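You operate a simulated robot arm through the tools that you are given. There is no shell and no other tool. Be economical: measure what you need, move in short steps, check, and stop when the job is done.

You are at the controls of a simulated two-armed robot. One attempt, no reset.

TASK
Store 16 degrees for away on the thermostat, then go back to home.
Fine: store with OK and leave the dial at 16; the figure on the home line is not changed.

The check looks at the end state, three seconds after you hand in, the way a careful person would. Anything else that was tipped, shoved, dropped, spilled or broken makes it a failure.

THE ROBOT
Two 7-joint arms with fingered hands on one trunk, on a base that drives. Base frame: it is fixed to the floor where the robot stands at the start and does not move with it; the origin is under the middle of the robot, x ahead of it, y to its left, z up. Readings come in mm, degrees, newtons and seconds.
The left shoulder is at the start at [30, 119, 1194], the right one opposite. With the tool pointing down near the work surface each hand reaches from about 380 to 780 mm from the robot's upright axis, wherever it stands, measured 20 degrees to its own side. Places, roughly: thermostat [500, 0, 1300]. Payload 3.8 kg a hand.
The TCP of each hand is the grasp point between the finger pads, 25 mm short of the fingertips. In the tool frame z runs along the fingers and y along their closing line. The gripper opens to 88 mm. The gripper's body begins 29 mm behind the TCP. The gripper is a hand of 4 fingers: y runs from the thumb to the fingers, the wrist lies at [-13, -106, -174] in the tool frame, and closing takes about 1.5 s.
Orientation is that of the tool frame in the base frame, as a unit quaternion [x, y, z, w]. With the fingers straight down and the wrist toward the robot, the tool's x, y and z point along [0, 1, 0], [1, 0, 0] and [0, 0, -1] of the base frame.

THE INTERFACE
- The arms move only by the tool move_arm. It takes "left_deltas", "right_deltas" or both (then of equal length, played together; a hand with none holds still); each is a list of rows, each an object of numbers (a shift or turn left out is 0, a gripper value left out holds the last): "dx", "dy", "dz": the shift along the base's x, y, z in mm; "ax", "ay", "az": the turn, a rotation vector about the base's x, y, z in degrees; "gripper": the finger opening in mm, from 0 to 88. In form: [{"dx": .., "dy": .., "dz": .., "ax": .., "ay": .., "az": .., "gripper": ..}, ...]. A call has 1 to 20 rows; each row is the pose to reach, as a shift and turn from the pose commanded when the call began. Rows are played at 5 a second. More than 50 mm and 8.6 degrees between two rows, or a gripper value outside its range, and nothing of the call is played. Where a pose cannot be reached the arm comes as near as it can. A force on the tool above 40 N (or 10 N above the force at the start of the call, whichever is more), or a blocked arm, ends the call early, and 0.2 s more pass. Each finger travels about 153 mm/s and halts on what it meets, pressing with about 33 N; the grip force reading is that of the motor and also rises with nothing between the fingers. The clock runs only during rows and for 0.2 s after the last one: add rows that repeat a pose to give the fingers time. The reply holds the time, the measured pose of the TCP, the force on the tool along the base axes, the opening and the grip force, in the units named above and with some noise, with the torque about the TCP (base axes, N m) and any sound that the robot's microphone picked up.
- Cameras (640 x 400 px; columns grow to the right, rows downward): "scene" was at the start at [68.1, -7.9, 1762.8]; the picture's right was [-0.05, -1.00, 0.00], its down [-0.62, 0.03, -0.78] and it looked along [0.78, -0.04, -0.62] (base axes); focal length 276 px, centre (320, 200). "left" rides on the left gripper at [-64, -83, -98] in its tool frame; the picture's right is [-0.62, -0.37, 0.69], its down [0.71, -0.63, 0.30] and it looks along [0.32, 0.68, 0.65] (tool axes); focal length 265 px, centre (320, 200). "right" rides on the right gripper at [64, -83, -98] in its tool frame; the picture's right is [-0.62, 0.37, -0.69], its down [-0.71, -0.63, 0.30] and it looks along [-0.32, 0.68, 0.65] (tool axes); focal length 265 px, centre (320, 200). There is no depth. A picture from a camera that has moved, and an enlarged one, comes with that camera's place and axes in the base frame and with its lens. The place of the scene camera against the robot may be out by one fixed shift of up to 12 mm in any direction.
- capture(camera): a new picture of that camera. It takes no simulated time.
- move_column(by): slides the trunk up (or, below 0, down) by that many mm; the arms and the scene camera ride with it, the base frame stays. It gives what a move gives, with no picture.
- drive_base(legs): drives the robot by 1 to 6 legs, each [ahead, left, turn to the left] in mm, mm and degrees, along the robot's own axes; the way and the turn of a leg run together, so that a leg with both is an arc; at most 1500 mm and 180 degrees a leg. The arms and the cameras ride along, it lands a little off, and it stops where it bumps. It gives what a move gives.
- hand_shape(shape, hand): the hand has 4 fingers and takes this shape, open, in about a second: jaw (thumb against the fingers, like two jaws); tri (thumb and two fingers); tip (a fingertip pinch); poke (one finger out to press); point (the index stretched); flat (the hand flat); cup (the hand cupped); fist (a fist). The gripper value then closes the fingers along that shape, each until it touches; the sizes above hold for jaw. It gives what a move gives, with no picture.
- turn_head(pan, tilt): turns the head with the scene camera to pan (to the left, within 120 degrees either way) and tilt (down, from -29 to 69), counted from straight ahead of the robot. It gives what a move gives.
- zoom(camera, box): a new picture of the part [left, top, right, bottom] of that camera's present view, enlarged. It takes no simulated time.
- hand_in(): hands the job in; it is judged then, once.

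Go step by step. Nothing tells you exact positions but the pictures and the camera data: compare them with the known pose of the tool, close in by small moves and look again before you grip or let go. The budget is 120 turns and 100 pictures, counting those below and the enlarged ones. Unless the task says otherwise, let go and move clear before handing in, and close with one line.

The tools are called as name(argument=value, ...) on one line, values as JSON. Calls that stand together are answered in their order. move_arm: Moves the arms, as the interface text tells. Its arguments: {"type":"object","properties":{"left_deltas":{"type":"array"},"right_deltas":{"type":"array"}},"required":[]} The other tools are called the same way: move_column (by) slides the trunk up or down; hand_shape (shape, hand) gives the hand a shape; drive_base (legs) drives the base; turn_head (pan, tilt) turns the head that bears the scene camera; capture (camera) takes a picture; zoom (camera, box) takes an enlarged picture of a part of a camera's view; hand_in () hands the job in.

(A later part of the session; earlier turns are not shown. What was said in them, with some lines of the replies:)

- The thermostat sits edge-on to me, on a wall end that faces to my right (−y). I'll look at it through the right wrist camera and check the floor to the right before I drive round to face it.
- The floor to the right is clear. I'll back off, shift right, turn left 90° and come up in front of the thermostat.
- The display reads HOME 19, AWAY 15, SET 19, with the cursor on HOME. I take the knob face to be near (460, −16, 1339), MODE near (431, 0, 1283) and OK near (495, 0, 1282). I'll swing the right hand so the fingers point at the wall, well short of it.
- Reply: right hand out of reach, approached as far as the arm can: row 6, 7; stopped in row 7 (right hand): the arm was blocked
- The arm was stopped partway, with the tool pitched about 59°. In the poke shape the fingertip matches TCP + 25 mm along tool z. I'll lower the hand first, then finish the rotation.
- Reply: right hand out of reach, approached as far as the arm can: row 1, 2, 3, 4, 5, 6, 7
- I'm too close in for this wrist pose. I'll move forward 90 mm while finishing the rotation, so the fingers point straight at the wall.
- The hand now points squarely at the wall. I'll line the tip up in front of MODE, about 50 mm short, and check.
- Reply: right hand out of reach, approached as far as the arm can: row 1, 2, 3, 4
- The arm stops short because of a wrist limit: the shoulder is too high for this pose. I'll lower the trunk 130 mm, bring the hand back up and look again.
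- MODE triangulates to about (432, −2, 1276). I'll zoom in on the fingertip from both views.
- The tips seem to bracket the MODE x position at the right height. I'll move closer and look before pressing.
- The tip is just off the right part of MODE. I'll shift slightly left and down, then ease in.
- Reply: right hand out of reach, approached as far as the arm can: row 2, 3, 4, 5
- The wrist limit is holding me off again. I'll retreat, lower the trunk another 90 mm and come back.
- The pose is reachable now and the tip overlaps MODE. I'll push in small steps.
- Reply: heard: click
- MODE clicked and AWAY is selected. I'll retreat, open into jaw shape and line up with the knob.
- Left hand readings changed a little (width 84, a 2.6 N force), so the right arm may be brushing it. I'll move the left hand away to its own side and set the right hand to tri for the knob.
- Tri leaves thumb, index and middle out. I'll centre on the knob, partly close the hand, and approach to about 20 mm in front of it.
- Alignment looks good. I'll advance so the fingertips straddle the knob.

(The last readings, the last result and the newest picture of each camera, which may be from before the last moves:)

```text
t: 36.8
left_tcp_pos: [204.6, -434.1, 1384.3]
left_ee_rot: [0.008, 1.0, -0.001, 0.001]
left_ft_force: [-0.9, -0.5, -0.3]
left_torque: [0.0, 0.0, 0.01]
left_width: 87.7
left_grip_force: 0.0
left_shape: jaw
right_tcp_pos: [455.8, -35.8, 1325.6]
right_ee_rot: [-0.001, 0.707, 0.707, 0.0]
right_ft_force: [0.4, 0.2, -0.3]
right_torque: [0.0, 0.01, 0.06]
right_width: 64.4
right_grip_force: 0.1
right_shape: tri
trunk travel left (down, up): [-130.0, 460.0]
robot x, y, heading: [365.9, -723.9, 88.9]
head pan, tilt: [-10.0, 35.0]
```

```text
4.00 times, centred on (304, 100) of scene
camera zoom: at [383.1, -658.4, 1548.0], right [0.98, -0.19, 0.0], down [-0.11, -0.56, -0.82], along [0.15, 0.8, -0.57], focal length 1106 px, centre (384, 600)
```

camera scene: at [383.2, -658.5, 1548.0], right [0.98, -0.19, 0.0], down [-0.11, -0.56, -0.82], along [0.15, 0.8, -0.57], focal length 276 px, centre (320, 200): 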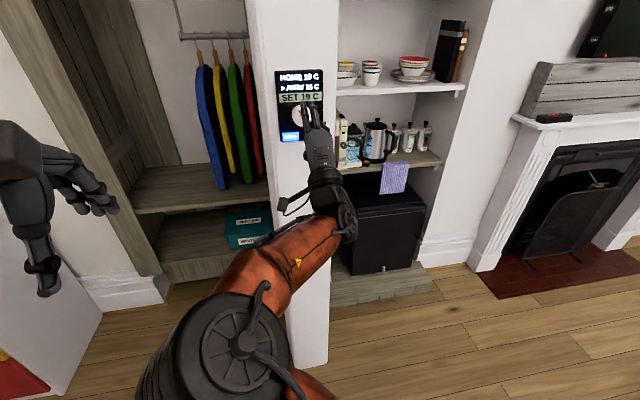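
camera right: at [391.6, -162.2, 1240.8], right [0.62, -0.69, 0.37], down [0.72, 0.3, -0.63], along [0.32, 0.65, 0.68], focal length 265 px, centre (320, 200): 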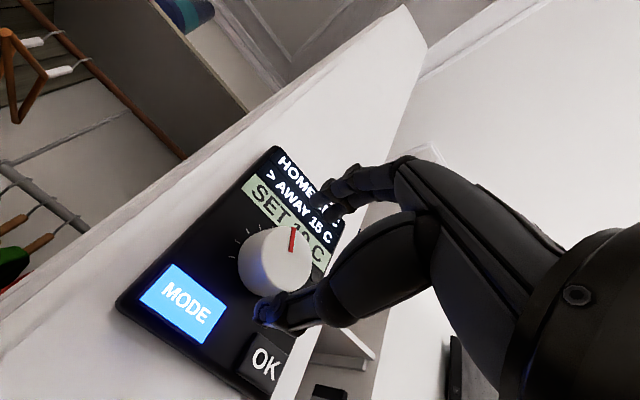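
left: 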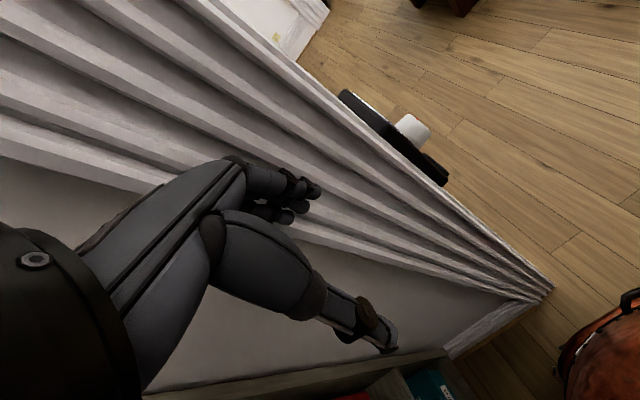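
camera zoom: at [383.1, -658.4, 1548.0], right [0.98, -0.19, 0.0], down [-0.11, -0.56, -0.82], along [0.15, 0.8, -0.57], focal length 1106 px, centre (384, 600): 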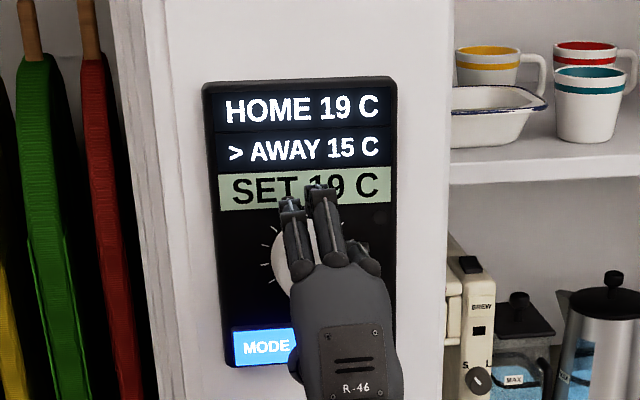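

The fingers straddle the knob. I'll close on it now.

move_arm(right_deltas=[{"gripper": 55}, {"gripper": 48}, {"gripper": 42}, {"gripper": 38}, {"gripper": 38}])

zoom(camera="right", box=[200, 120, 360, 320])

zoom(camera="scene", box=[264, 50, 344, 150])

```text
t: 38.0
left_tcp_pos: [205.3, -434.1, 1384.8]
left_ee_rot: [0.008, 1.0, 0.0, 0.0]
left_ft_force: [0.2, -0.3, -0.3]
left_torque: [0.0, 0.04, -0.03]
left_width: 87.7
left_grip_force: 0.2
left_shape: jaw
right_tcp_pos: [456.7, -36.0, 1326.4]
right_ee_rot: [-0.001, 0.707, 0.708, 0.001]
right_ft_force: [-0.4, 0.4, 1.9]
right_torque: [0.02, -0.02, 0.02]
right_width: 40.0
right_grip_force: 0.1
right_shape: tri
trunk travel left (down, up): [-130.0, 460.0]
robot x, y, heading: [365.9, -718.4, 88.9]
head pan, tilt: [-10.0, 35.0]
```

```text
2.00 times, centred on (280, 220) of right
camera zoom: at [392.9, -134.5, 1243.4], right [0.62, -0.69, 0.37], down [0.72, 0.31, -0.63], along [0.32, 0.65, 0.68], focal length 531 px, centre (400, 160)
```

zoom: 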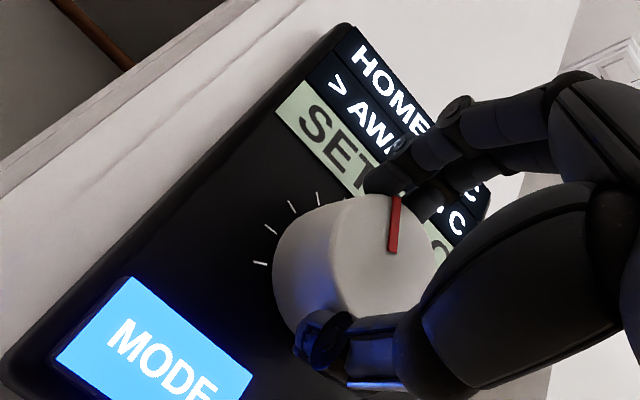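

```text
4.00 times, centred on (304, 100) of scene
camera zoom: at [383.1, -658.8, 1548.0], right [0.98, -0.19, 0.0], down [-0.11, -0.56, -0.82], along [0.15, 0.8, -0.57], focal length 1106 px, centre (384, 600)
```

zoom: 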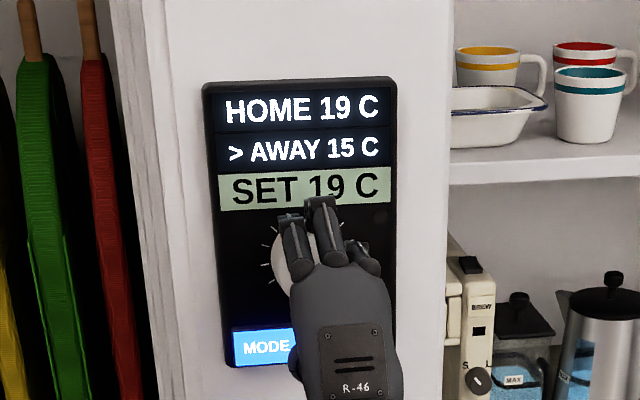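

Nearly touching at a 40 mm opening. I'll squeeze, then turn counter-clockwise 24° and read the display.

move_arm(right_deltas=[{"gripper": 28}, {"gripper": 22}, {"gripper": 22}, {"ay": -6, "gripper": 22}, {"ay": -12, "dz": -1, "gripper": 22}, {"ay": -18, "dz": -1.5, "gripper": 22}, {"ay": -24, "dz": -2, "dx": 0.5, "gripper": 22}, {"ay": -24, "dz": -2, "dx": 0.5, "gripper": 22}])

zoom(camera="right", box=[200, 120, 360, 320])

zoom(camera="scene", box=[264, 50, 344, 150])

```text
t: 39.8
left_tcp_pos: [204.9, -434.2, 1384.4]
left_ee_rot: [0.008, 1.0, -0.001, 0.0]
left_ft_force: [-0.6, -0.8, -0.3]
left_torque: [-0.01, 0.01, 0.02]
left_width: 87.6
left_grip_force: 0.0
left_shape: jaw
right_tcp_pos: [456.9, -36.8, 1324.6]
right_ee_rot: [-0.148, 0.692, 0.691, 0.148]
right_ft_force: [-0.8, 2.0, 0.4]
right_torque: [0.04, -0.01, 0.02]
right_width: 33.7
right_grip_force: 33.0
right_shape: tri
trunk travel left (down, up): [-130.0, 460.0]
robot x, y, heading: [363.1, -723.3, 89.2]
head pan, tilt: [-10.0, 35.0]
```

```text
2.00 times, centred on (280, 220) of right
camera zoom: at [433.6, -134.6, 1222.3], right [0.41, -0.69, 0.59], down [0.91, 0.3, -0.28], along [0.02, 0.65, 0.76], focal length 531 px, centre (400, 160)
```

zoom: 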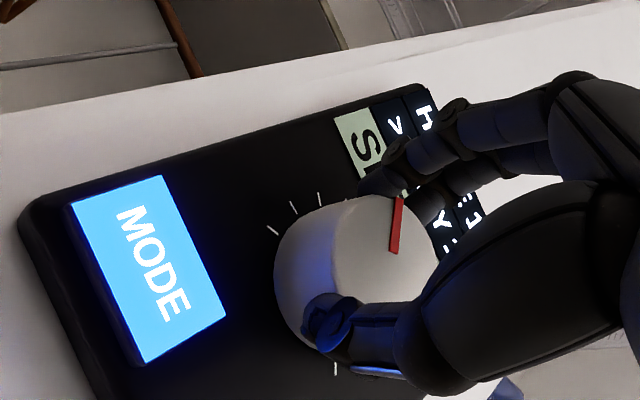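

```text
4.00 times, centred on (304, 100) of scene
camera zoom: at [383.1, -658.2, 1548.0], right [0.98, -0.19, 0.0], down [-0.11, -0.56, -0.82], along [0.15, 0.8, -0.57], focal length 1106 px, centre (384, 600)
```

zoom: 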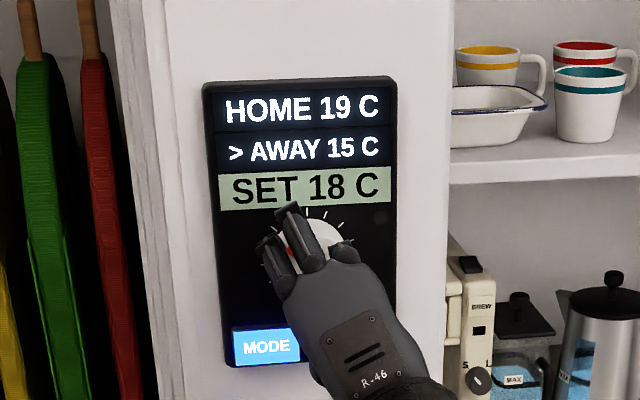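

The knob turns cleanly with the hand, 24° for one degree so far (SET 18). I'll continue another 24°.

move_arm(right_deltas=[{"ay": -6, "dz": -0.5}, {"ay": -12, "dz": -1, "dx": 0.5}, {"ay": -18, "dz": -1.5, "dx": 1}, {"ay": -24, "dz": -2, "dx": 1.5}, {"ay": -24, "dz": -2, "dx": 1.5}])

zoom(camera="scene", box=[264, 50, 344, 150])

zoom(camera="right", box=[200, 120, 360, 320])

```text
t: 41.0
left_tcp_pos: [205.2, -433.1, 1384.5]
left_ee_rot: [0.007, 1.0, 0.0, 0.0]
left_ft_force: [-0.7, -0.1, 0.2]
left_torque: [-0.05, 0.01, 0.02]
left_width: 87.8
left_grip_force: 0.0
left_shape: jaw
right_tcp_pos: [447.0, -49.8, 1317.1]
right_ee_rot: [-0.29, 0.644, 0.646, 0.288]
right_ft_force: [-0.8, 1.1, 0.4]
right_torque: [-0.02, 0.02, 0.02]
right_width: 20.1
right_grip_force: 33.5
right_shape: tri
right hand out of reach, approached as far as the arm can: row 1, 2, 3, 4, 5
trunk travel left (down, up): [-130.0, 460.0]
robot x, y, heading: [363.5, -724.6, 89.0]
head pan, tilt: [-10.0, 35.0]
```

```text
4.00 times, centred on (304, 100) of scene
camera zoom: at [383.4, -657.4, 1548.0], right [0.98, -0.19, 0.0], down [-0.11, -0.56, -0.82], along [0.15, 0.8, -0.57], focal length 1106 px, centre (384, 600)
```

zoom: 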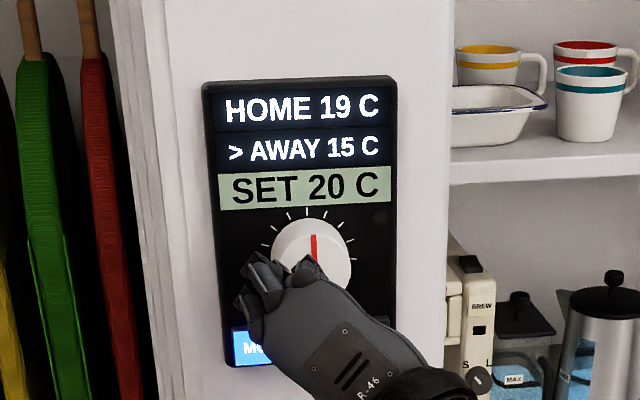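

```text
2.00 times, centred on (280, 220) of right
camera zoom: at [467.0, -148.0, 1213.0], right [0.14, -0.69, 0.71], down [0.94, 0.31, 0.11], along [-0.3, 0.65, 0.7], focal length 531 px, centre (400, 160)
```

zoom: 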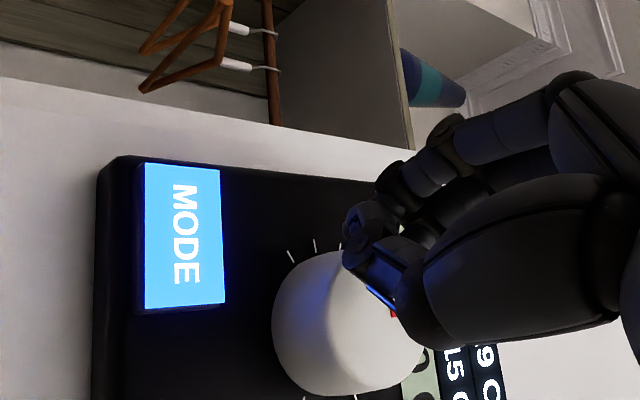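

The arm hit a limit, the fingers slid off, and the knob went to 20. I'll back straight out, rotate the hand the other way (about +26°) and ratchet in shorter strokes.

move_arm(right_deltas=[{"dy": -20}, {"dy": -45}, {"dy": -65}, {"dy": -65, "gripper": 64}, {"dy": -65, "gripper": 64}])

move_arm(right_deltas=[{"ay": 8}, {"ay": 16}, {"ay": 24}, {"ay": 32}, {"ay": 40}, {"ay": 48, "dx": 9, "dz": 9}, {"ay": 56, "dx": 9, "dz": 9}, {"ay": 64, "dx": 9, "dz": 9}, {"ay": 72, "dx": 9, "dz": 9}, {"ay": 72, "dx": 9, "dz": 9}])

capture(camera="scene")

```text
t: 42.2
left_tcp_pos: [205.9, -433.5, 1385.2]
left_ee_rot: [0.009, 1.0, -0.001, 0.0]
left_ft_force: [0.2, -1.1, -0.7]
left_torque: [0.02, -0.02, -0.01]
left_width: 87.7
left_grip_force: 0.1
left_shape: jaw
right_tcp_pos: [448.1, -116.5, 1316.5]
right_ee_rot: [-0.289, 0.646, 0.645, 0.288]
right_ft_force: [1.1, 0.4, -0.6]
right_torque: [0.0, -0.01, 0.0]
right_width: 63.4
right_grip_force: 0.1
right_shape: tri
trunk travel left (down, up): [-130.0, 460.0]
robot x, y, heading: [363.1, -721.8, 88.9]
head pan, tilt: [-10.0, 35.0]
```

```text
t: 44.4
left_tcp_pos: [205.9, -434.8, 1384.1]
left_ee_rot: [0.008, 1.0, -0.001, 0.0]
left_ft_force: [0.3, 0.4, -0.7]
left_torque: [-0.02, 0.04, -0.02]
left_width: 87.7
left_grip_force: 0.0
left_shape: jaw
right_tcp_pos: [456.7, -116.1, 1325.0]
right_ee_rot: [0.148, 0.692, 0.692, -0.146]
right_ft_force: [-0.1, -0.6, 0.3]
right_torque: [0.01, -0.01, 0.0]
right_width: 63.4
right_grip_force: 0.0
right_shape: tri
trunk travel left (down, up): [-130.0, 460.0]
robot x, y, heading: [363.4, -720.0, 89.3]
head pan, tilt: [-10.0, 35.0]
```

```text
58 pictures are left
camera scene: at [383.4, -658.4, 1548.0], right [0.98, -0.19, 0.0], down [-0.11, -0.56, -0.82], along [0.15, 0.8, -0.57], focal length 276 px, centre (320, 200)
```

scene: 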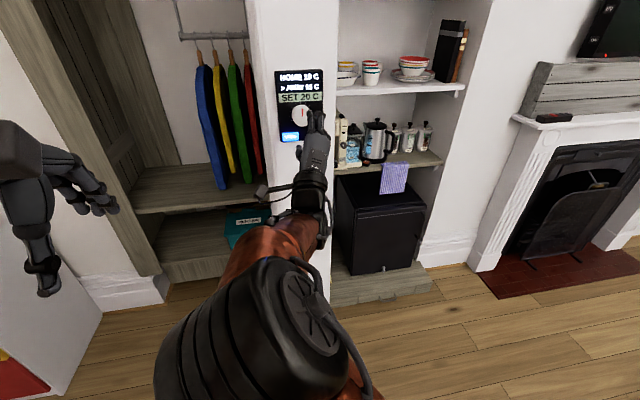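

+24° is easily reached. I'll go on to +40°, re-centre, and advance onto the knob again.

move_arm(right_deltas=[{"ay": 8, "dz": 2}, {"ay": 16, "dx": 1, "dz": 4}, {"ay": 16, "dx": 1, "dz": 4, "dy": 30}, {"ay": 16, "dx": 1, "dz": 4, "dy": 55}, {"ay": 16, "dx": 1, "dz": 4, "dy": 70}, {"ay": 16, "dx": 1, "dz": 4, "dy": 82}, {"ay": 16, "dx": 1, "dz": 4, "dy": 82}])

zoom(camera="scene", box=[264, 50, 344, 150])

zoom(camera="right", box=[200, 120, 360, 320])

```text
t: 46.0
left_tcp_pos: [205.7, -434.4, 1385.6]
left_ee_rot: [0.008, 1.0, 0.0, 0.0]
left_ft_force: [-0.4, 0.2, -0.2]
left_torque: [0.01, 0.0, -0.02]
left_width: 87.7
left_grip_force: 0.1
left_shape: jaw
right_tcp_pos: [457.2, -34.4, 1329.8]
right_ee_rot: [0.241, 0.665, 0.665, -0.241]
right_ft_force: [-0.1, 0.3, -0.1]
right_torque: [0.01, 0.01, 0.03]
right_width: 63.6
right_grip_force: 0.1
right_shape: tri
trunk travel left (down, up): [-130.0, 460.0]
robot x, y, heading: [366.1, -724.5, 89.1]
head pan, tilt: [-10.0, 35.0]
```

```text
4.00 times, centred on (304, 100) of scene
camera zoom: at [383.1, -658.7, 1548.0], right [0.98, -0.19, 0.0], down [-0.11, -0.56, -0.82], along [0.15, 0.8, -0.57], focal length 1106 px, centre (384, 600)
```

zoom: 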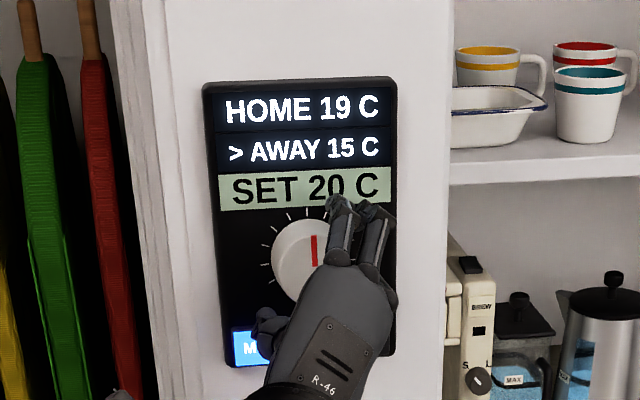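

```text
2.00 times, centred on (280, 220) of right
camera zoom: at [355.1, -132.2, 1307.6], right [0.71, -0.69, -0.12], down [0.14, 0.3, -0.94], along [0.69, 0.65, 0.32], focal length 531 px, centre (400, 160)
```

zoom: 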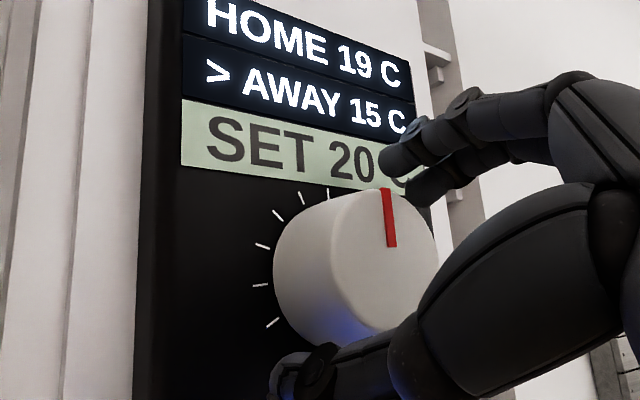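

The hand straddles the knob again. I'll squeeze and turn from +40° down to about −16°.

move_arm(right_deltas=[{"gripper": 50}, {"gripper": 36}, {"gripper": 26}, {"gripper": 26}, {"ay": -8, "dz": -0.6}, {"ay": -16, "dz": -1.2, "dx": -0.4}, {"ay": -24, "dz": -1.8, "dx": -0.8}, {"ay": -32, "dz": -2.5, "dx": -1}, {"ay": -40, "dz": -3.2, "dx": -1}, {"ay": -48, "dz": -3.9, "dx": -1}, {"ay": -56, "dz": -4.6, "dx": -0.8}, {"ay": -56, "dz": -4.6, "dx": -0.8}])

zoom(camera="scene", box=[264, 50, 344, 150])

zoom(camera="right", box=[200, 120, 360, 320])

```text
t: 48.6
left_tcp_pos: [205.6, -433.6, 1384.1]
left_ee_rot: [0.008, 1.0, -0.001, 0.0]
left_ft_force: [0.2, 0.5, -1.6]
left_torque: [-0.01, -0.01, -0.01]
left_width: 87.7
left_grip_force: 0.0
left_shape: jaw
right_tcp_pos: [457.3, -34.1, 1323.8]
right_ee_rot: [-0.099, 0.7, 0.7, 0.1]
right_ft_force: [0.0, 5.1, 6.5]
right_torque: [0.24, 0.0, 0.02]
right_width: 34.5
right_grip_force: 33.0
right_shape: tri
trunk travel left (down, up): [-130.0, 460.0]
robot x, y, heading: [363.4, -723.1, 89.2]
head pan, tilt: [-10.0, 35.0]
```

```text
4.00 times, centred on (304, 100) of scene
camera zoom: at [383.0, -658.3, 1548.0], right [0.98, -0.19, 0.0], down [-0.11, -0.56, -0.82], along [0.15, 0.8, -0.57], focal length 1106 px, centre (384, 600)
```

zoom: 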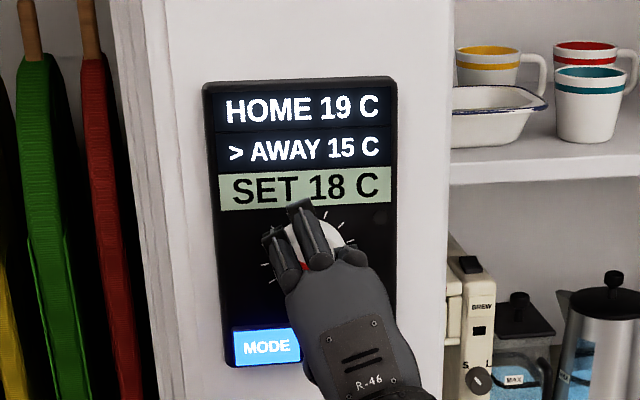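

```text
2.00 times, centred on (280, 220) of right
camera zoom: at [419.4, -132.7, 1226.6], right [0.49, -0.69, 0.53], down [0.86, 0.3, -0.41], along [0.12, 0.65, 0.75], focal length 531 px, centre (400, 160)
```

zoom: 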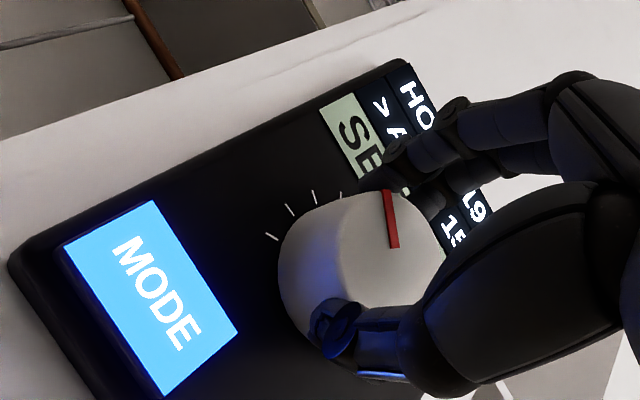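

SET is 18 after a clean 56° stroke. I'll release, back off, rotate the hand back +56° and come on again for a second stroke.

move_arm(right_deltas=[{"gripper": 50}, {"gripper": 64}, {"gripper": 64}, {"dy": -25}, {"dy": -50}, {"dy": -50}])

move_arm(right_deltas=[{"ay": 8}, {"ay": 16}, {"ay": 24}, {"ay": 32}, {"ay": 40, "dz": 3}, {"ay": 48, "dz": 4}, {"ay": 56, "dz": 5.5, "dx": 0.5}, {"ay": 56, "dz": 5.5, "dx": 0.5, "dy": 20}, {"ay": 56, "dz": 5.5, "dx": 0.5, "dy": 40}, {"ay": 56, "dz": 5.5, "dx": 0.5, "dy": 50}, {"ay": 56, "dz": 5.5, "dx": 0.5, "dy": 50}])

zoom(camera="scene", box=[264, 50, 344, 150])

zoom(camera="right", box=[200, 120, 360, 320])

```text
t: 50.0
left_tcp_pos: [205.1, -432.8, 1385.0]
left_ee_rot: [0.008, 1.0, -0.001, 0.001]
left_ft_force: [-0.7, -0.2, -0.6]
left_torque: [-0.02, 0.01, -0.01]
left_width: 87.6
left_grip_force: 0.0
left_shape: jaw
right_tcp_pos: [458.1, -85.3, 1322.4]
right_ee_rot: [-0.099, 0.7, 0.7, 0.099]
right_ft_force: [-0.5, -0.1, -0.1]
right_torque: [0.01, 0.0, 0.01]
right_width: 63.4
right_grip_force: 0.0
right_shape: tri
trunk travel left (down, up): [-130.0, 460.0]
robot x, y, heading: [362.6, -715.4, 89.1]
head pan, tilt: [-10.0, 35.0]
```

```text
t: 52.4
left_tcp_pos: [205.8, -433.9, 1384.6]
left_ee_rot: [0.008, 1.0, 0.0, 0.0]
left_ft_force: [-0.2, 0.3, -0.5]
left_torque: [0.0, -0.04, 0.0]
left_width: 88.1
left_grip_force: 0.1
left_shape: jaw
right_tcp_pos: [457.2, -36.2, 1329.3]
right_ee_rot: [0.241, 0.664, 0.665, -0.242]
right_ft_force: [0.3, -0.1, 0.0]
right_torque: [-0.03, -0.03, 0.02]
right_width: 63.7
right_grip_force: 0.0
right_shape: tri
trunk travel left (down, up): [-130.0, 460.0]
robot x, y, heading: [366.5, -722.0, 89.1]
head pan, tilt: [-10.0, 35.0]
```

```text
4.00 times, centred on (304, 100) of scene
camera zoom: at [383.1, -658.6, 1548.0], right [0.98, -0.19, 0.0], down [-0.11, -0.56, -0.82], along [0.15, 0.8, -0.57], focal length 1106 px, centre (384, 600)
```

zoom: 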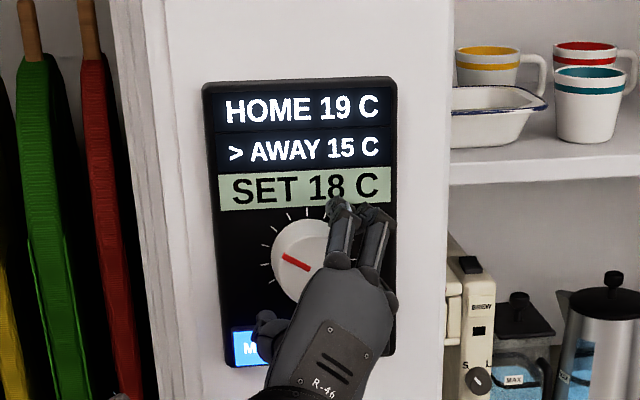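

```text
2.00 times, centred on (280, 220) of right
camera zoom: at [354.9, -134.0, 1306.7], right [0.71, -0.69, -0.12], down [0.14, 0.3, -0.94], along [0.69, 0.65, 0.32], focal length 531 px, centre (400, 160)
```

zoom: 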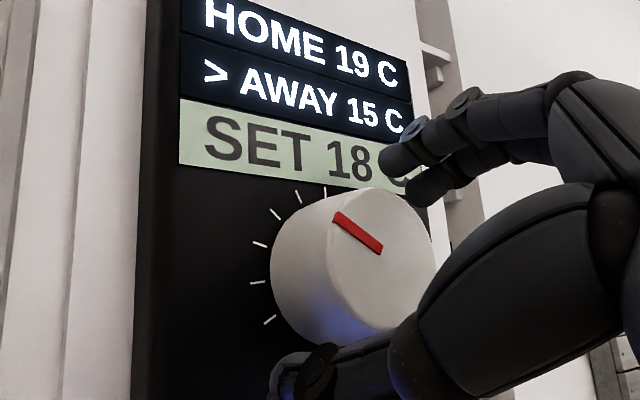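

The knob mark is near −57°. I'll run the second stroke of about 50° and read the display.

move_arm(right_deltas=[{"gripper": 50}, {"gripper": 36}, {"gripper": 26}, {"gripper": 26}, {"ay": -8, "dz": -0.6}, {"ay": -16, "dz": -1.2, "dx": -0.4}, {"ay": -24, "dz": -1.8, "dx": -0.8}, {"ay": -32, "dz": -2.5, "dx": -1}, {"ay": -40, "dz": -3.2, "dx": -1}, {"ay": -48, "dz": -3.9, "dx": -1}, {"ay": -51, "dz": -4.2, "dx": -0.9}, {"ay": -51, "dz": -4.2, "dx": -0.9}])

zoom(camera="scene", box=[264, 50, 344, 150])

```text
t: 55.0
left_tcp_pos: [206.0, -434.0, 1384.7]
left_ee_rot: [0.008, 1.0, 0.0, 0.0]
left_ft_force: [-0.5, 0.1, -0.4]
left_torque: [0.02, 0.04, 0.0]
left_width: 88.1
left_grip_force: 0.1
left_shape: jaw
right_tcp_pos: [457.7, -35.8, 1325.9]
right_ee_rot: [-0.069, 0.704, 0.704, 0.067]
right_ft_force: [3.5, -3.8, -2.6]
right_torque: [-0.02, 0.04, -0.02]
right_width: 35.0
right_grip_force: 33.2
right_shape: tri
trunk travel left (down, up): [-130.0, 460.0]
robot x, y, heading: [364.4, -719.8, 89.1]
head pan, tilt: [-10.0, 35.0]
```

```text
4.00 times, centred on (304, 100) of scene
camera zoom: at [383.9, -659.2, 1548.0], right [0.98, -0.19, 0.0], down [-0.11, -0.56, -0.82], along [0.15, 0.8, -0.57], focal length 1106 px, centre (384, 600)
```

zoom: 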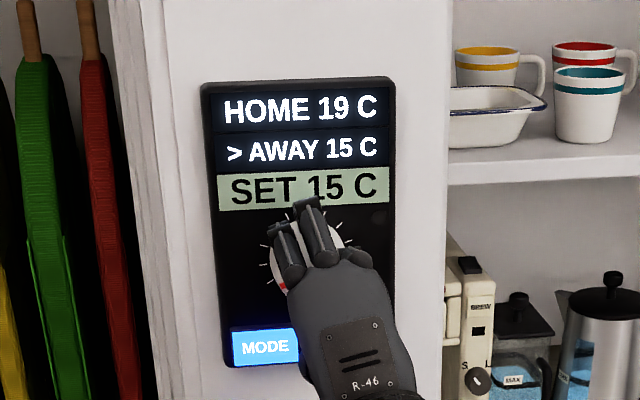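

That overshot to 15, so a step is roughly 22–24°. I'll turn back about 15°.

move_arm(right_deltas=[{"ay": 5, "dz": 0.4}, {"ay": 10, "dz": 0.8}, {"ay": 15, "dz": 1.2}, {"ay": 15, "dz": 1.2}])

zoom(camera="scene", box=[264, 50, 344, 150])

```text
t: 56.0
left_tcp_pos: [205.4, -435.4, 1385.5]
left_ee_rot: [0.007, 1.0, 0.0, 0.0]
left_ft_force: [0.2, 0.5, 0.4]
left_torque: [0.03, -0.05, 0.01]
left_width: 87.6
left_grip_force: 0.1
left_shape: jaw
right_tcp_pos: [457.0, -35.2, 1326.8]
right_ee_rot: [0.024, 0.707, 0.707, -0.026]
right_ft_force: [1.8, -4.4, -3.9]
right_torque: [-0.02, 0.04, -0.07]
right_width: 35.1
right_grip_force: 33.5
right_shape: tri
trunk travel left (down, up): [-130.0, 460.0]
robot x, y, heading: [359.9, -721.4, 88.9]
head pan, tilt: [-10.0, 35.0]
```

```text
4.00 times, centred on (304, 100) of scene
camera zoom: at [383.7, -658.9, 1548.0], right [0.98, -0.19, 0.0], down [-0.11, -0.56, -0.82], along [0.15, 0.8, -0.57], focal length 1106 px, centre (384, 600)
```

zoom: 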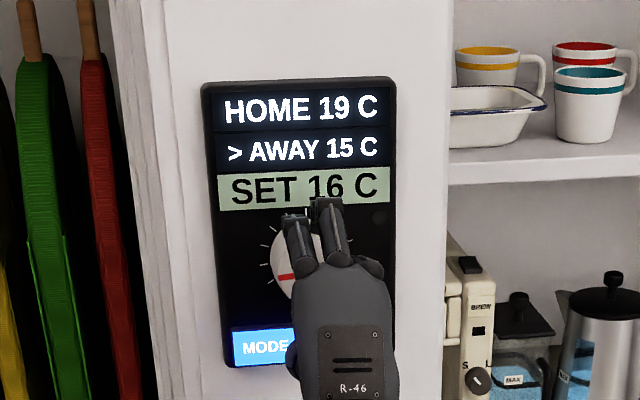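

SET is 16 with the mark well inside its step. I'll release, back off, return to poke and line up with OK.

move_arm(right_deltas=[{"gripper": 50}, {"gripper": 64}, {"gripper": 64}, {"dy": -25}, {"dy": -50}, {"dy": -80, "ay": -4}, {"dy": -80, "ay": -4}])

hand_shape(hand="right", shape="poke")

move_arm(right_deltas=[{"dx": 17, "dz": -27}, {"dx": 35, "dz": -55}, {"dx": 35, "dz": -55, "dy": 30}, {"dx": 35, "dz": -55, "dy": 60}, {"dx": 35, "dz": -55, "dy": 70}, {"dx": 35, "dz": -55, "dy": 70}])

zoom(camera="scene", box=[264, 50, 344, 150])

zoom(camera="right", box=[200, 140, 380, 320])

```text
t: 57.6
left_tcp_pos: [206.2, -433.4, 1385.9]
left_ee_rot: [0.008, 1.0, 0.0, -0.001]
left_ft_force: [0.1, 1.2, 0.6]
left_torque: [-0.01, 0.01, 0.0]
left_width: 87.7
left_grip_force: 0.0
left_shape: jaw
right_tcp_pos: [454.7, -114.6, 1325.4]
right_ee_rot: [-0.001, 0.707, 0.707, 0.001]
right_ft_force: [-0.5, 0.6, -0.7]
right_torque: [-0.01, 0.01, 0.0]
right_width: 63.6
right_grip_force: 0.0
right_shape: tri
trunk travel left (down, up): [-130.0, 460.0]
robot x, y, heading: [363.3, -723.6, 89.5]
head pan, tilt: [-10.0, 35.0]
```

```text
t: 58.5
left_tcp_pos: [205.4, -433.8, 1384.4]
left_ee_rot: [0.007, 1.0, 0.0, 0.0]
left_ft_force: [0.9, -0.1, 0.6]
left_torque: [0.01, -0.01, 0.03]
left_width: 87.7
left_grip_force: 0.0
left_shape: jaw
right_tcp_pos: [454.1, -114.0, 1326.0]
right_ee_rot: [-0.002, 0.707, 0.707, 0.0]
right_ft_force: [0.9, -0.2, 0.1]
right_torque: [-0.01, -0.02, 0.03]
right_width: 0.0
right_grip_force: 0.0
right_shape: poke
trunk travel left (down, up): [-130.0, 460.0]
robot x, y, heading: [370.7, -720.2, 89.2]
head pan, tilt: [-10.0, 35.0]
```

```text
t: 59.9
left_tcp_pos: [206.0, -434.4, 1384.5]
left_ee_rot: [0.007, 1.0, 0.0, -0.001]
left_ft_force: [0.0, 0.1, 0.0]
left_torque: [0.01, 0.02, 0.0]
left_width: 87.7
left_grip_force: 0.1
left_shape: jaw
right_tcp_pos: [492.2, -45.6, 1272.6]
right_ee_rot: [-0.001, 0.707, 0.707, 0.001]
right_ft_force: [-0.2, 0.6, -0.5]
right_torque: [0.02, -0.04, 0.0]
right_width: 0.2
right_grip_force: 0.0
right_shape: poke
trunk travel left (down, up): [-130.0, 460.0]
robot x, y, heading: [364.7, -724.6, 89.2]
head pan, tilt: [-10.0, 35.0]
```

```text
4.00 times, centred on (304, 100) of scene
camera zoom: at [383.2, -658.5, 1548.0], right [0.98, -0.19, 0.0], down [-0.11, -0.56, -0.82], along [0.15, 0.8, -0.57], focal length 1106 px, centre (384, 600)
```

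zoom: 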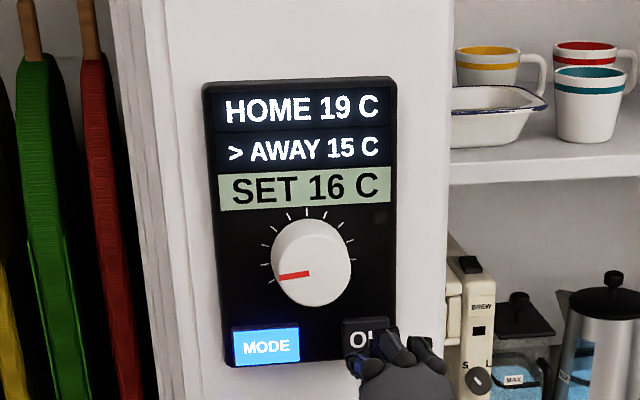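

```text
2.22 times, centred on (290, 230) of right
camera zoom: at [428.2, -142.6, 1189.1], right [0.62, -0.69, 0.37], down [0.72, 0.3, -0.63], along [0.32, 0.65, 0.68], focal length 590 px, centre (387, 133)
```

zoom: 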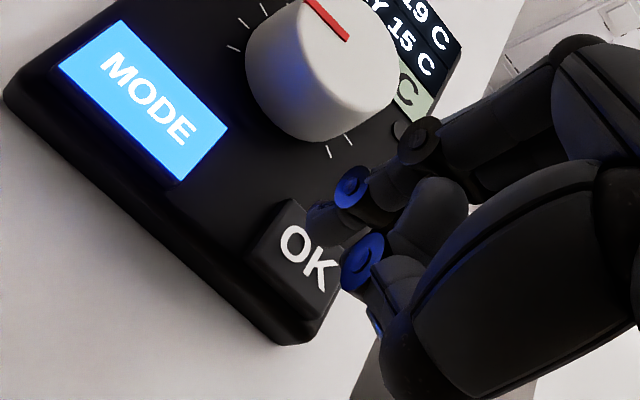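

The tip lines up with OK the same way it did with MODE. I'll press in small steps.

move_arm(right_deltas=[{"dy": 4, "dx": -1}, {"dy": 8, "dx": -2}, {"dy": 12, "dx": -2}, {"dy": 15, "dx": -2}, {"dy": 18, "dx": -2}, {"dy": 20, "dx": -2}])

zoom(camera="scene", box=[264, 50, 344, 150])

```text
t: 61.3
left_tcp_pos: [205.4, -433.8, 1385.3]
left_ee_rot: [0.008, 1.0, -0.001, 0.001]
left_ft_force: [-0.6, 0.0, 0.0]
left_torque: [0.02, -0.01, 0.02]
left_width: 87.6
left_grip_force: 0.0
left_shape: jaw
right_tcp_pos: [481.5, -36.0, 1275.6]
right_ee_rot: [0.0, 0.707, 0.707, 0.0]
right_ft_force: [0.1, -0.2, 0.1]
right_torque: [0.02, 0.01, 0.03]
right_width: 0.0
right_grip_force: 0.0
right_shape: poke
right hand out of reach, approached as far as the arm can: row 2, 3, 4, 5, 6
trunk travel left (down, up): [-130.0, 460.0]
robot x, y, heading: [366.6, -724.5, 89.1]
head pan, tilt: [-10.0, 35.0]
```

```text
4.00 times, centred on (304, 100) of scene
camera zoom: at [383.0, -658.4, 1548.0], right [0.98, -0.19, 0.0], down [-0.11, -0.56, -0.82], along [0.15, 0.8, -0.57], focal length 1106 px, centre (384, 600)
```

zoom: 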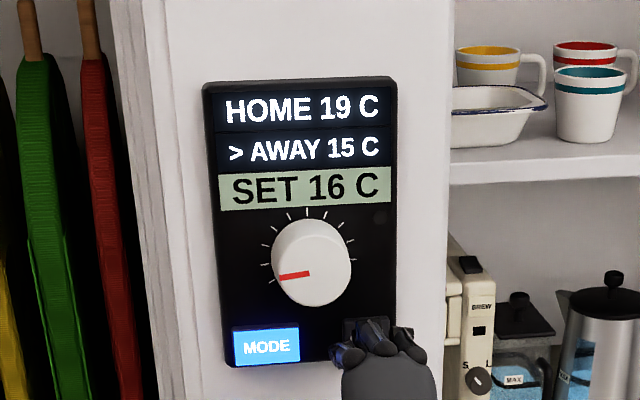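

Reach limit again. I'll retreat and shift the base about 65 mm right (and 20 mm forward).

move_arm(right_deltas=[{"dy": -30}, {"dy": -70}, {"dy": -100}, {"dy": -100}])

drive_base(legs=[[20, -65, 0]])

```text
t: 62.3
left_tcp_pos: [205.6, -433.9, 1384.5]
left_ee_rot: [0.008, 1.0, -0.001, 0.0]
left_ft_force: [-0.3, 0.9, 1.1]
left_torque: [-0.03, -0.01, -0.02]
left_width: 87.8
left_grip_force: 0.0
left_shape: jaw
right_tcp_pos: [482.7, -136.1, 1274.9]
right_ee_rot: [-0.001, 0.707, 0.707, 0.0]
right_ft_force: [-0.2, 1.3, -0.8]
right_torque: [0.0, -0.06, 0.0]
right_width: 0.0
right_grip_force: 0.0
right_shape: poke
trunk travel left (down, up): [-130.0, 460.0]
robot x, y, heading: [367.0, -721.8, 88.8]
head pan, tilt: [-10.0, 35.0]
```

```text
t: 63.3
left_tcp_pos: [273.8, -414.2, 1385.4]
left_ee_rot: [0.008, 1.0, -0.002, -0.001]
left_ft_force: [0.3, -0.6, -0.3]
left_torque: [-0.02, -0.01, 0.01]
left_width: 87.7
left_grip_force: 0.0
left_shape: jaw
right_tcp_pos: [550.8, -115.9, 1276.7]
right_ee_rot: [0.0, 0.707, 0.707, 0.0]
right_ft_force: [0.0, 0.8, -1.3]
right_torque: [0.02, 0.0, 0.02]
right_width: 0.0
right_grip_force: 0.1
right_shape: poke
trunk travel left (down, up): [-130.0, 460.0]
robot x, y, heading: [428.4, -701.7, 89.0]
head pan, tilt: [-10.0, 35.0]
```

move_arm(right_deltas=[{"dx": -30, "dz": -2}, {"dx": -60, "dz": -4}, {"dx": -60, "dz": -4, "dy": 30}, {"dx": -60, "dz": -4, "dy": 60}, {"dx": -60, "dz": -4, "dy": 73}, {"dx": -60, "dz": -4, "dy": 73}])

zoom(camera="scene", box=[234, 50, 314, 150])

zoom(camera="right", box=[200, 140, 380, 320])

```text
t: 64.7
left_tcp_pos: [271.4, -414.9, 1383.9]
left_ee_rot: [0.008, 1.0, 0.0, 0.0]
left_ft_force: [0.1, 0.1, -0.2]
left_torque: [0.0, 0.01, 0.0]
left_width: 87.6
left_grip_force: 0.1
left_shape: jaw
right_tcp_pos: [489.9, -44.4, 1271.5]
right_ee_rot: [0.001, 0.707, 0.707, 0.001]
right_ft_force: [-0.7, -0.8, -0.1]
right_torque: [-0.02, 0.0, 0.02]
right_width: 0.0
right_grip_force: 0.1
right_shape: poke
trunk travel left (down, up): [-130.0, 460.0]
robot x, y, heading: [432.2, -702.0, 89.4]
head pan, tilt: [-10.0, 35.0]
```

```text
4.00 times, centred on (274, 100) of scene
camera zoom: at [448.5, -639.8, 1548.0], right [0.98, -0.19, 0.0], down [-0.11, -0.56, -0.82], along [0.15, 0.8, -0.57], focal length 1106 px, centre (504, 600)
```

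zoom: 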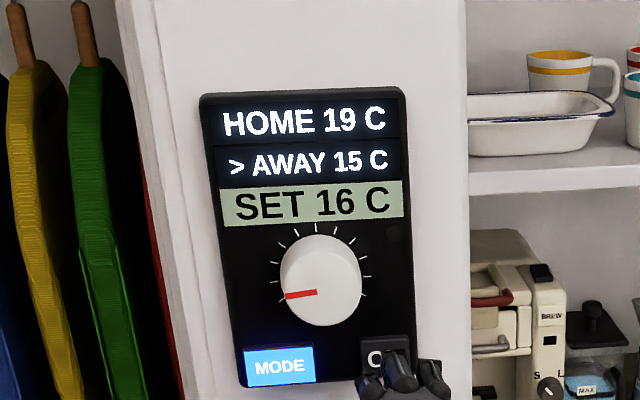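

```text
2.22 times, centred on (290, 230) of right
camera zoom: at [426.5, -142.9, 1188.3], right [0.62, -0.69, 0.37], down [0.72, 0.3, -0.63], along [0.32, 0.65, 0.68], focal length 590 px, centre (387, 133)
```

zoom: 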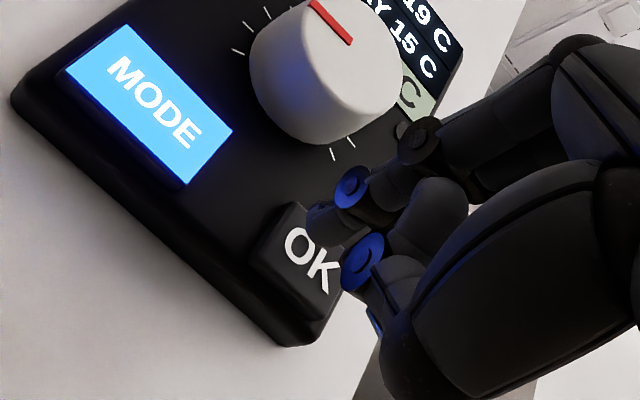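

The pose is reachable now. I'll press OK in small steps.

move_arm(right_deltas=[{"dy": 4}, {"dy": 8}, {"dy": 12}, {"dy": 15}, {"dy": 18}, {"dy": 19}])

zoom(camera="scene", box=[234, 50, 314, 150])

```text
t: 66.1
left_tcp_pos: [271.1, -415.9, 1385.0]
left_ee_rot: [0.008, 1.0, 0.0, 0.0]
left_ft_force: [-0.5, 0.1, 0.1]
left_torque: [0.0, 0.02, 0.0]
left_width: 87.7
left_grip_force: 0.0
left_shape: jaw
right_tcp_pos: [488.9, -24.4, 1271.7]
right_ee_rot: [-0.001, 0.707, 0.707, 0.0]
right_ft_force: [-0.1, -1.1, -0.5]
right_torque: [-0.03, -0.01, 0.02]
right_width: 0.0
right_grip_force: 0.1
right_shape: poke
trunk travel left (down, up): [-130.0, 460.0]
robot x, y, heading: [432.3, -702.9, 89.0]
head pan, tilt: [-10.0, 35.0]
heard: click
```

```text
4.00 times, centred on (274, 100) of scene
camera zoom: at [448.5, -639.9, 1548.0], right [0.98, -0.19, 0.0], down [-0.11, -0.56, -0.82], along [0.15, 0.8, -0.57], focal length 1106 px, centre (504, 600)
```

zoom: 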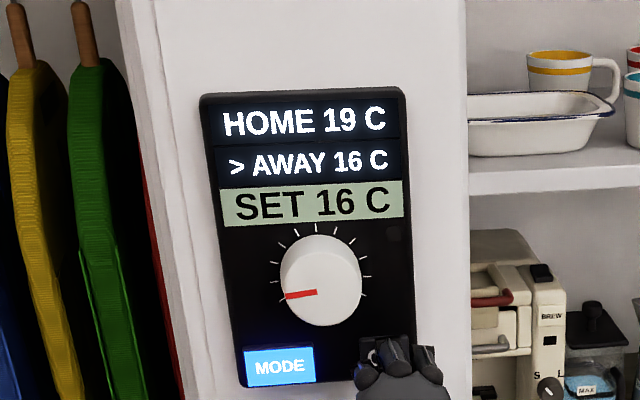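

AWAY is stored at 16. Next I'll retreat, move to MODE, approach and check before pressing.

move_arm(right_deltas=[{"dy": -20}, {"dy": -50}, {"dy": -60, "dx": -30}, {"dy": -60, "dx": -62, "dz": -1}, {"dy": -30, "dx": -62, "dz": -1}, {"dy": -18, "dx": -62, "dz": -1}, {"dy": -18, "dx": -62, "dz": -1}])

zoom(camera="right", box=[220, 140, 380, 300])

```text
t: 67.7
left_tcp_pos: [270.3, -415.1, 1385.1]
left_ee_rot: [0.008, 1.0, -0.001, 0.001]
left_ft_force: [-0.3, 0.2, -0.5]
left_torque: [-0.02, -0.03, -0.05]
left_width: 87.9
left_grip_force: 0.0
left_shape: jaw
right_tcp_pos: [426.8, -41.3, 1270.7]
right_ee_rot: [0.001, 0.707, 0.707, 0.001]
right_ft_force: [0.0, -0.5, 0.5]
right_torque: [0.01, 0.01, 0.03]
right_width: 0.0
right_grip_force: 0.0
right_shape: poke
trunk travel left (down, up): [-130.0, 460.0]
robot x, y, heading: [430.9, -702.3, 89.3]
head pan, tilt: [-10.0, 35.0]
```

```text
2.50 times, centred on (300, 220) of right
camera zoom: at [363.4, -139.7, 1188.1], right [0.62, -0.69, 0.37], down [0.72, 0.3, -0.63], along [0.32, 0.65, 0.68], focal length 664 px, centre (370, 150)
```

zoom: 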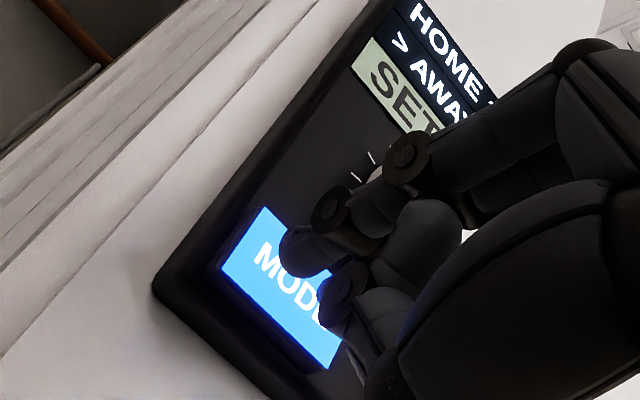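

Same place as the first press. I'll push MODE once.

move_arm(right_deltas=[{"dy": 4}, {"dy": 8}, {"dy": 12}, {"dy": 15}, {"dy": 16}])

zoom(camera="scene", box=[234, 50, 314, 150])

```text
t: 68.9
left_tcp_pos: [270.5, -414.4, 1384.9]
left_ee_rot: [0.008, 1.0, -0.001, -0.001]
left_ft_force: [0.1, -0.3, 0.2]
left_torque: [-0.02, 0.0, 0.04]
left_width: 87.8
left_grip_force: 0.0
left_shape: jaw
right_tcp_pos: [426.7, -26.0, 1271.3]
right_ee_rot: [0.0, 0.707, 0.707, 0.001]
right_ft_force: [0.3, -0.1, -0.4]
right_torque: [-0.02, 0.0, -0.01]
right_width: 0.0
right_grip_force: 0.1
right_shape: poke
trunk travel left (down, up): [-130.0, 460.0]
robot x, y, heading: [432.5, -707.1, 89.0]
head pan, tilt: [-10.0, 35.0]
```

```text
4.00 times, centred on (274, 100) of scene
camera zoom: at [448.5, -639.7, 1548.0], right [0.98, -0.19, 0.0], down [-0.11, -0.56, -0.82], along [0.15, 0.8, -0.57], focal length 1106 px, centre (504, 600)
```

zoom: 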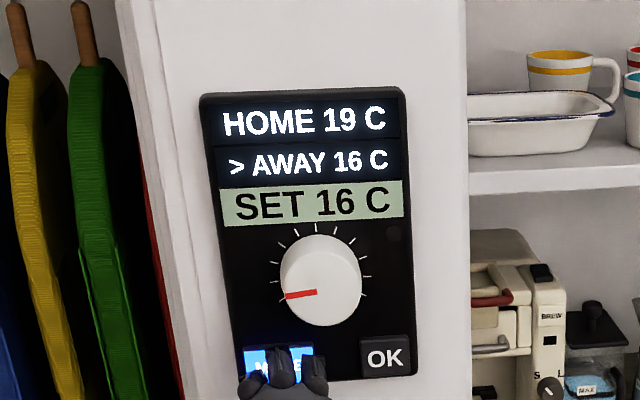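

No click yet; it needs slightly more travel.

move_arm(right_deltas=[{"dy": 1.5}, {"dy": 3}, {"dy": 3}])

zoom(camera="scene", box=[234, 50, 314, 150])

```text
t: 69.7
left_tcp_pos: [271.0, -415.6, 1385.7]
left_ee_rot: [0.008, 1.0, 0.0, 0.0]
left_ft_force: [1.3, -0.4, -1.2]
left_torque: [0.01, -0.01, 0.02]
left_width: 87.7
left_grip_force: 0.1
left_shape: jaw
right_tcp_pos: [426.2, -23.7, 1270.8]
right_ee_rot: [0.0, 0.707, 0.707, 0.001]
right_ft_force: [-0.5, -2.4, 0.8]
right_torque: [0.0, -0.02, -0.06]
right_width: 0.0
right_grip_force: 0.1
right_shape: poke
trunk travel left (down, up): [-130.0, 460.0]
robot x, y, heading: [432.0, -706.2, 89.0]
head pan, tilt: [-10.0, 35.0]
heard: click
```

```text
4.00 times, centred on (274, 100) of scene
camera zoom: at [448.5, -640.1, 1548.0], right [0.98, -0.19, 0.0], down [-0.11, -0.56, -0.82], along [0.15, 0.8, -0.57], focal length 1106 px, centre (504, 600)
```

zoom: 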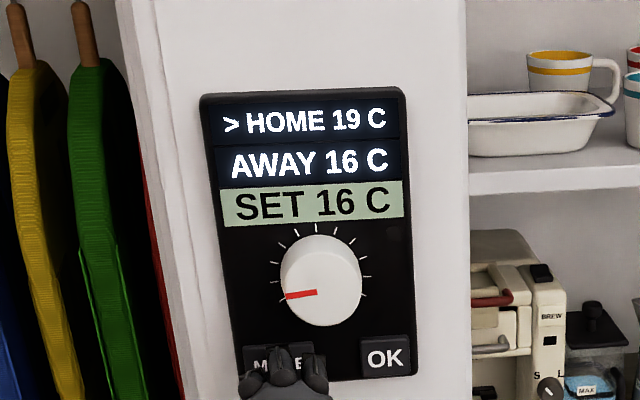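

HOME is active again at 19, AWAY is 16 and SET is 16. I'll back straight off and take a last look.

move_arm(right_deltas=[{"dy": -20}, {"dy": -60}, {"dy": -100}, {"dy": -120}, {"dy": -120}])

capture(camera="scene")

zoom(camera="scene", box=[234, 50, 314, 150])

```text
t: 70.9
left_tcp_pos: [271.2, -414.4, 1384.0]
left_ee_rot: [0.008, 1.0, -0.001, 0.0]
left_ft_force: [0.5, -0.1, 0.6]
left_torque: [0.01, -0.03, 0.02]
left_width: 87.7
left_grip_force: 0.0
left_shape: jaw
right_tcp_pos: [426.9, -144.7, 1270.1]
right_ee_rot: [0.0, 0.707, 0.707, 0.001]
right_ft_force: [0.1, 0.6, -0.7]
right_torque: [0.03, 0.01, 0.01]
right_width: 0.1
right_grip_force: 0.0
right_shape: poke
trunk travel left (down, up): [-130.0, 460.0]
robot x, y, heading: [430.3, -703.7, 89.0]
head pan, tilt: [-10.0, 35.0]
```

```text
40 pictures are left
camera scene: at [448.6, -639.5, 1548.0], right [0.98, -0.19, 0.0], down [-0.11, -0.56, -0.82], along [0.15, 0.8, -0.57], focal length 276 px, centre (320, 200)
```

scene: 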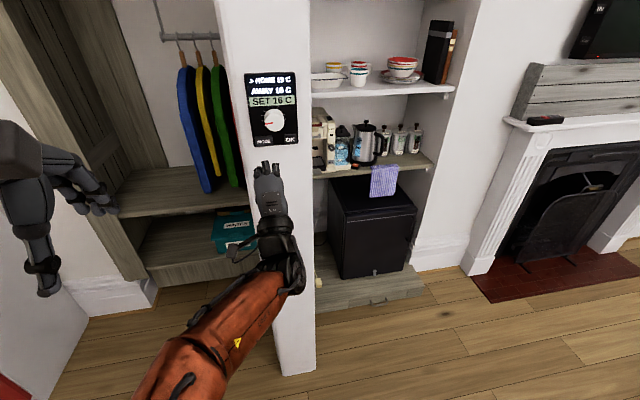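

```text
4.00 times, centred on (274, 100) of scene
camera zoom: at [448.6, -639.5, 1548.0], right [0.98, -0.19, 0.0], down [-0.11, -0.56, -0.82], along [0.15, 0.8, -0.57], focal length 1106 px, centre (504, 600)
```

zoom: 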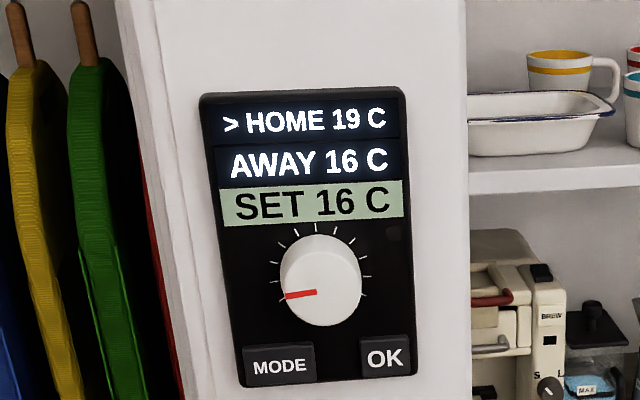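

The display shows > HOME 19, AWAY 16 and SET 16, the hand is clear and nothing around it looks disturbed. I'm handing in.

hand_in()

```text
The job is handed in.
```

The thermostat now has 16 °C stored for away and is back on home, still at 19 °C, with the dial left at 16.
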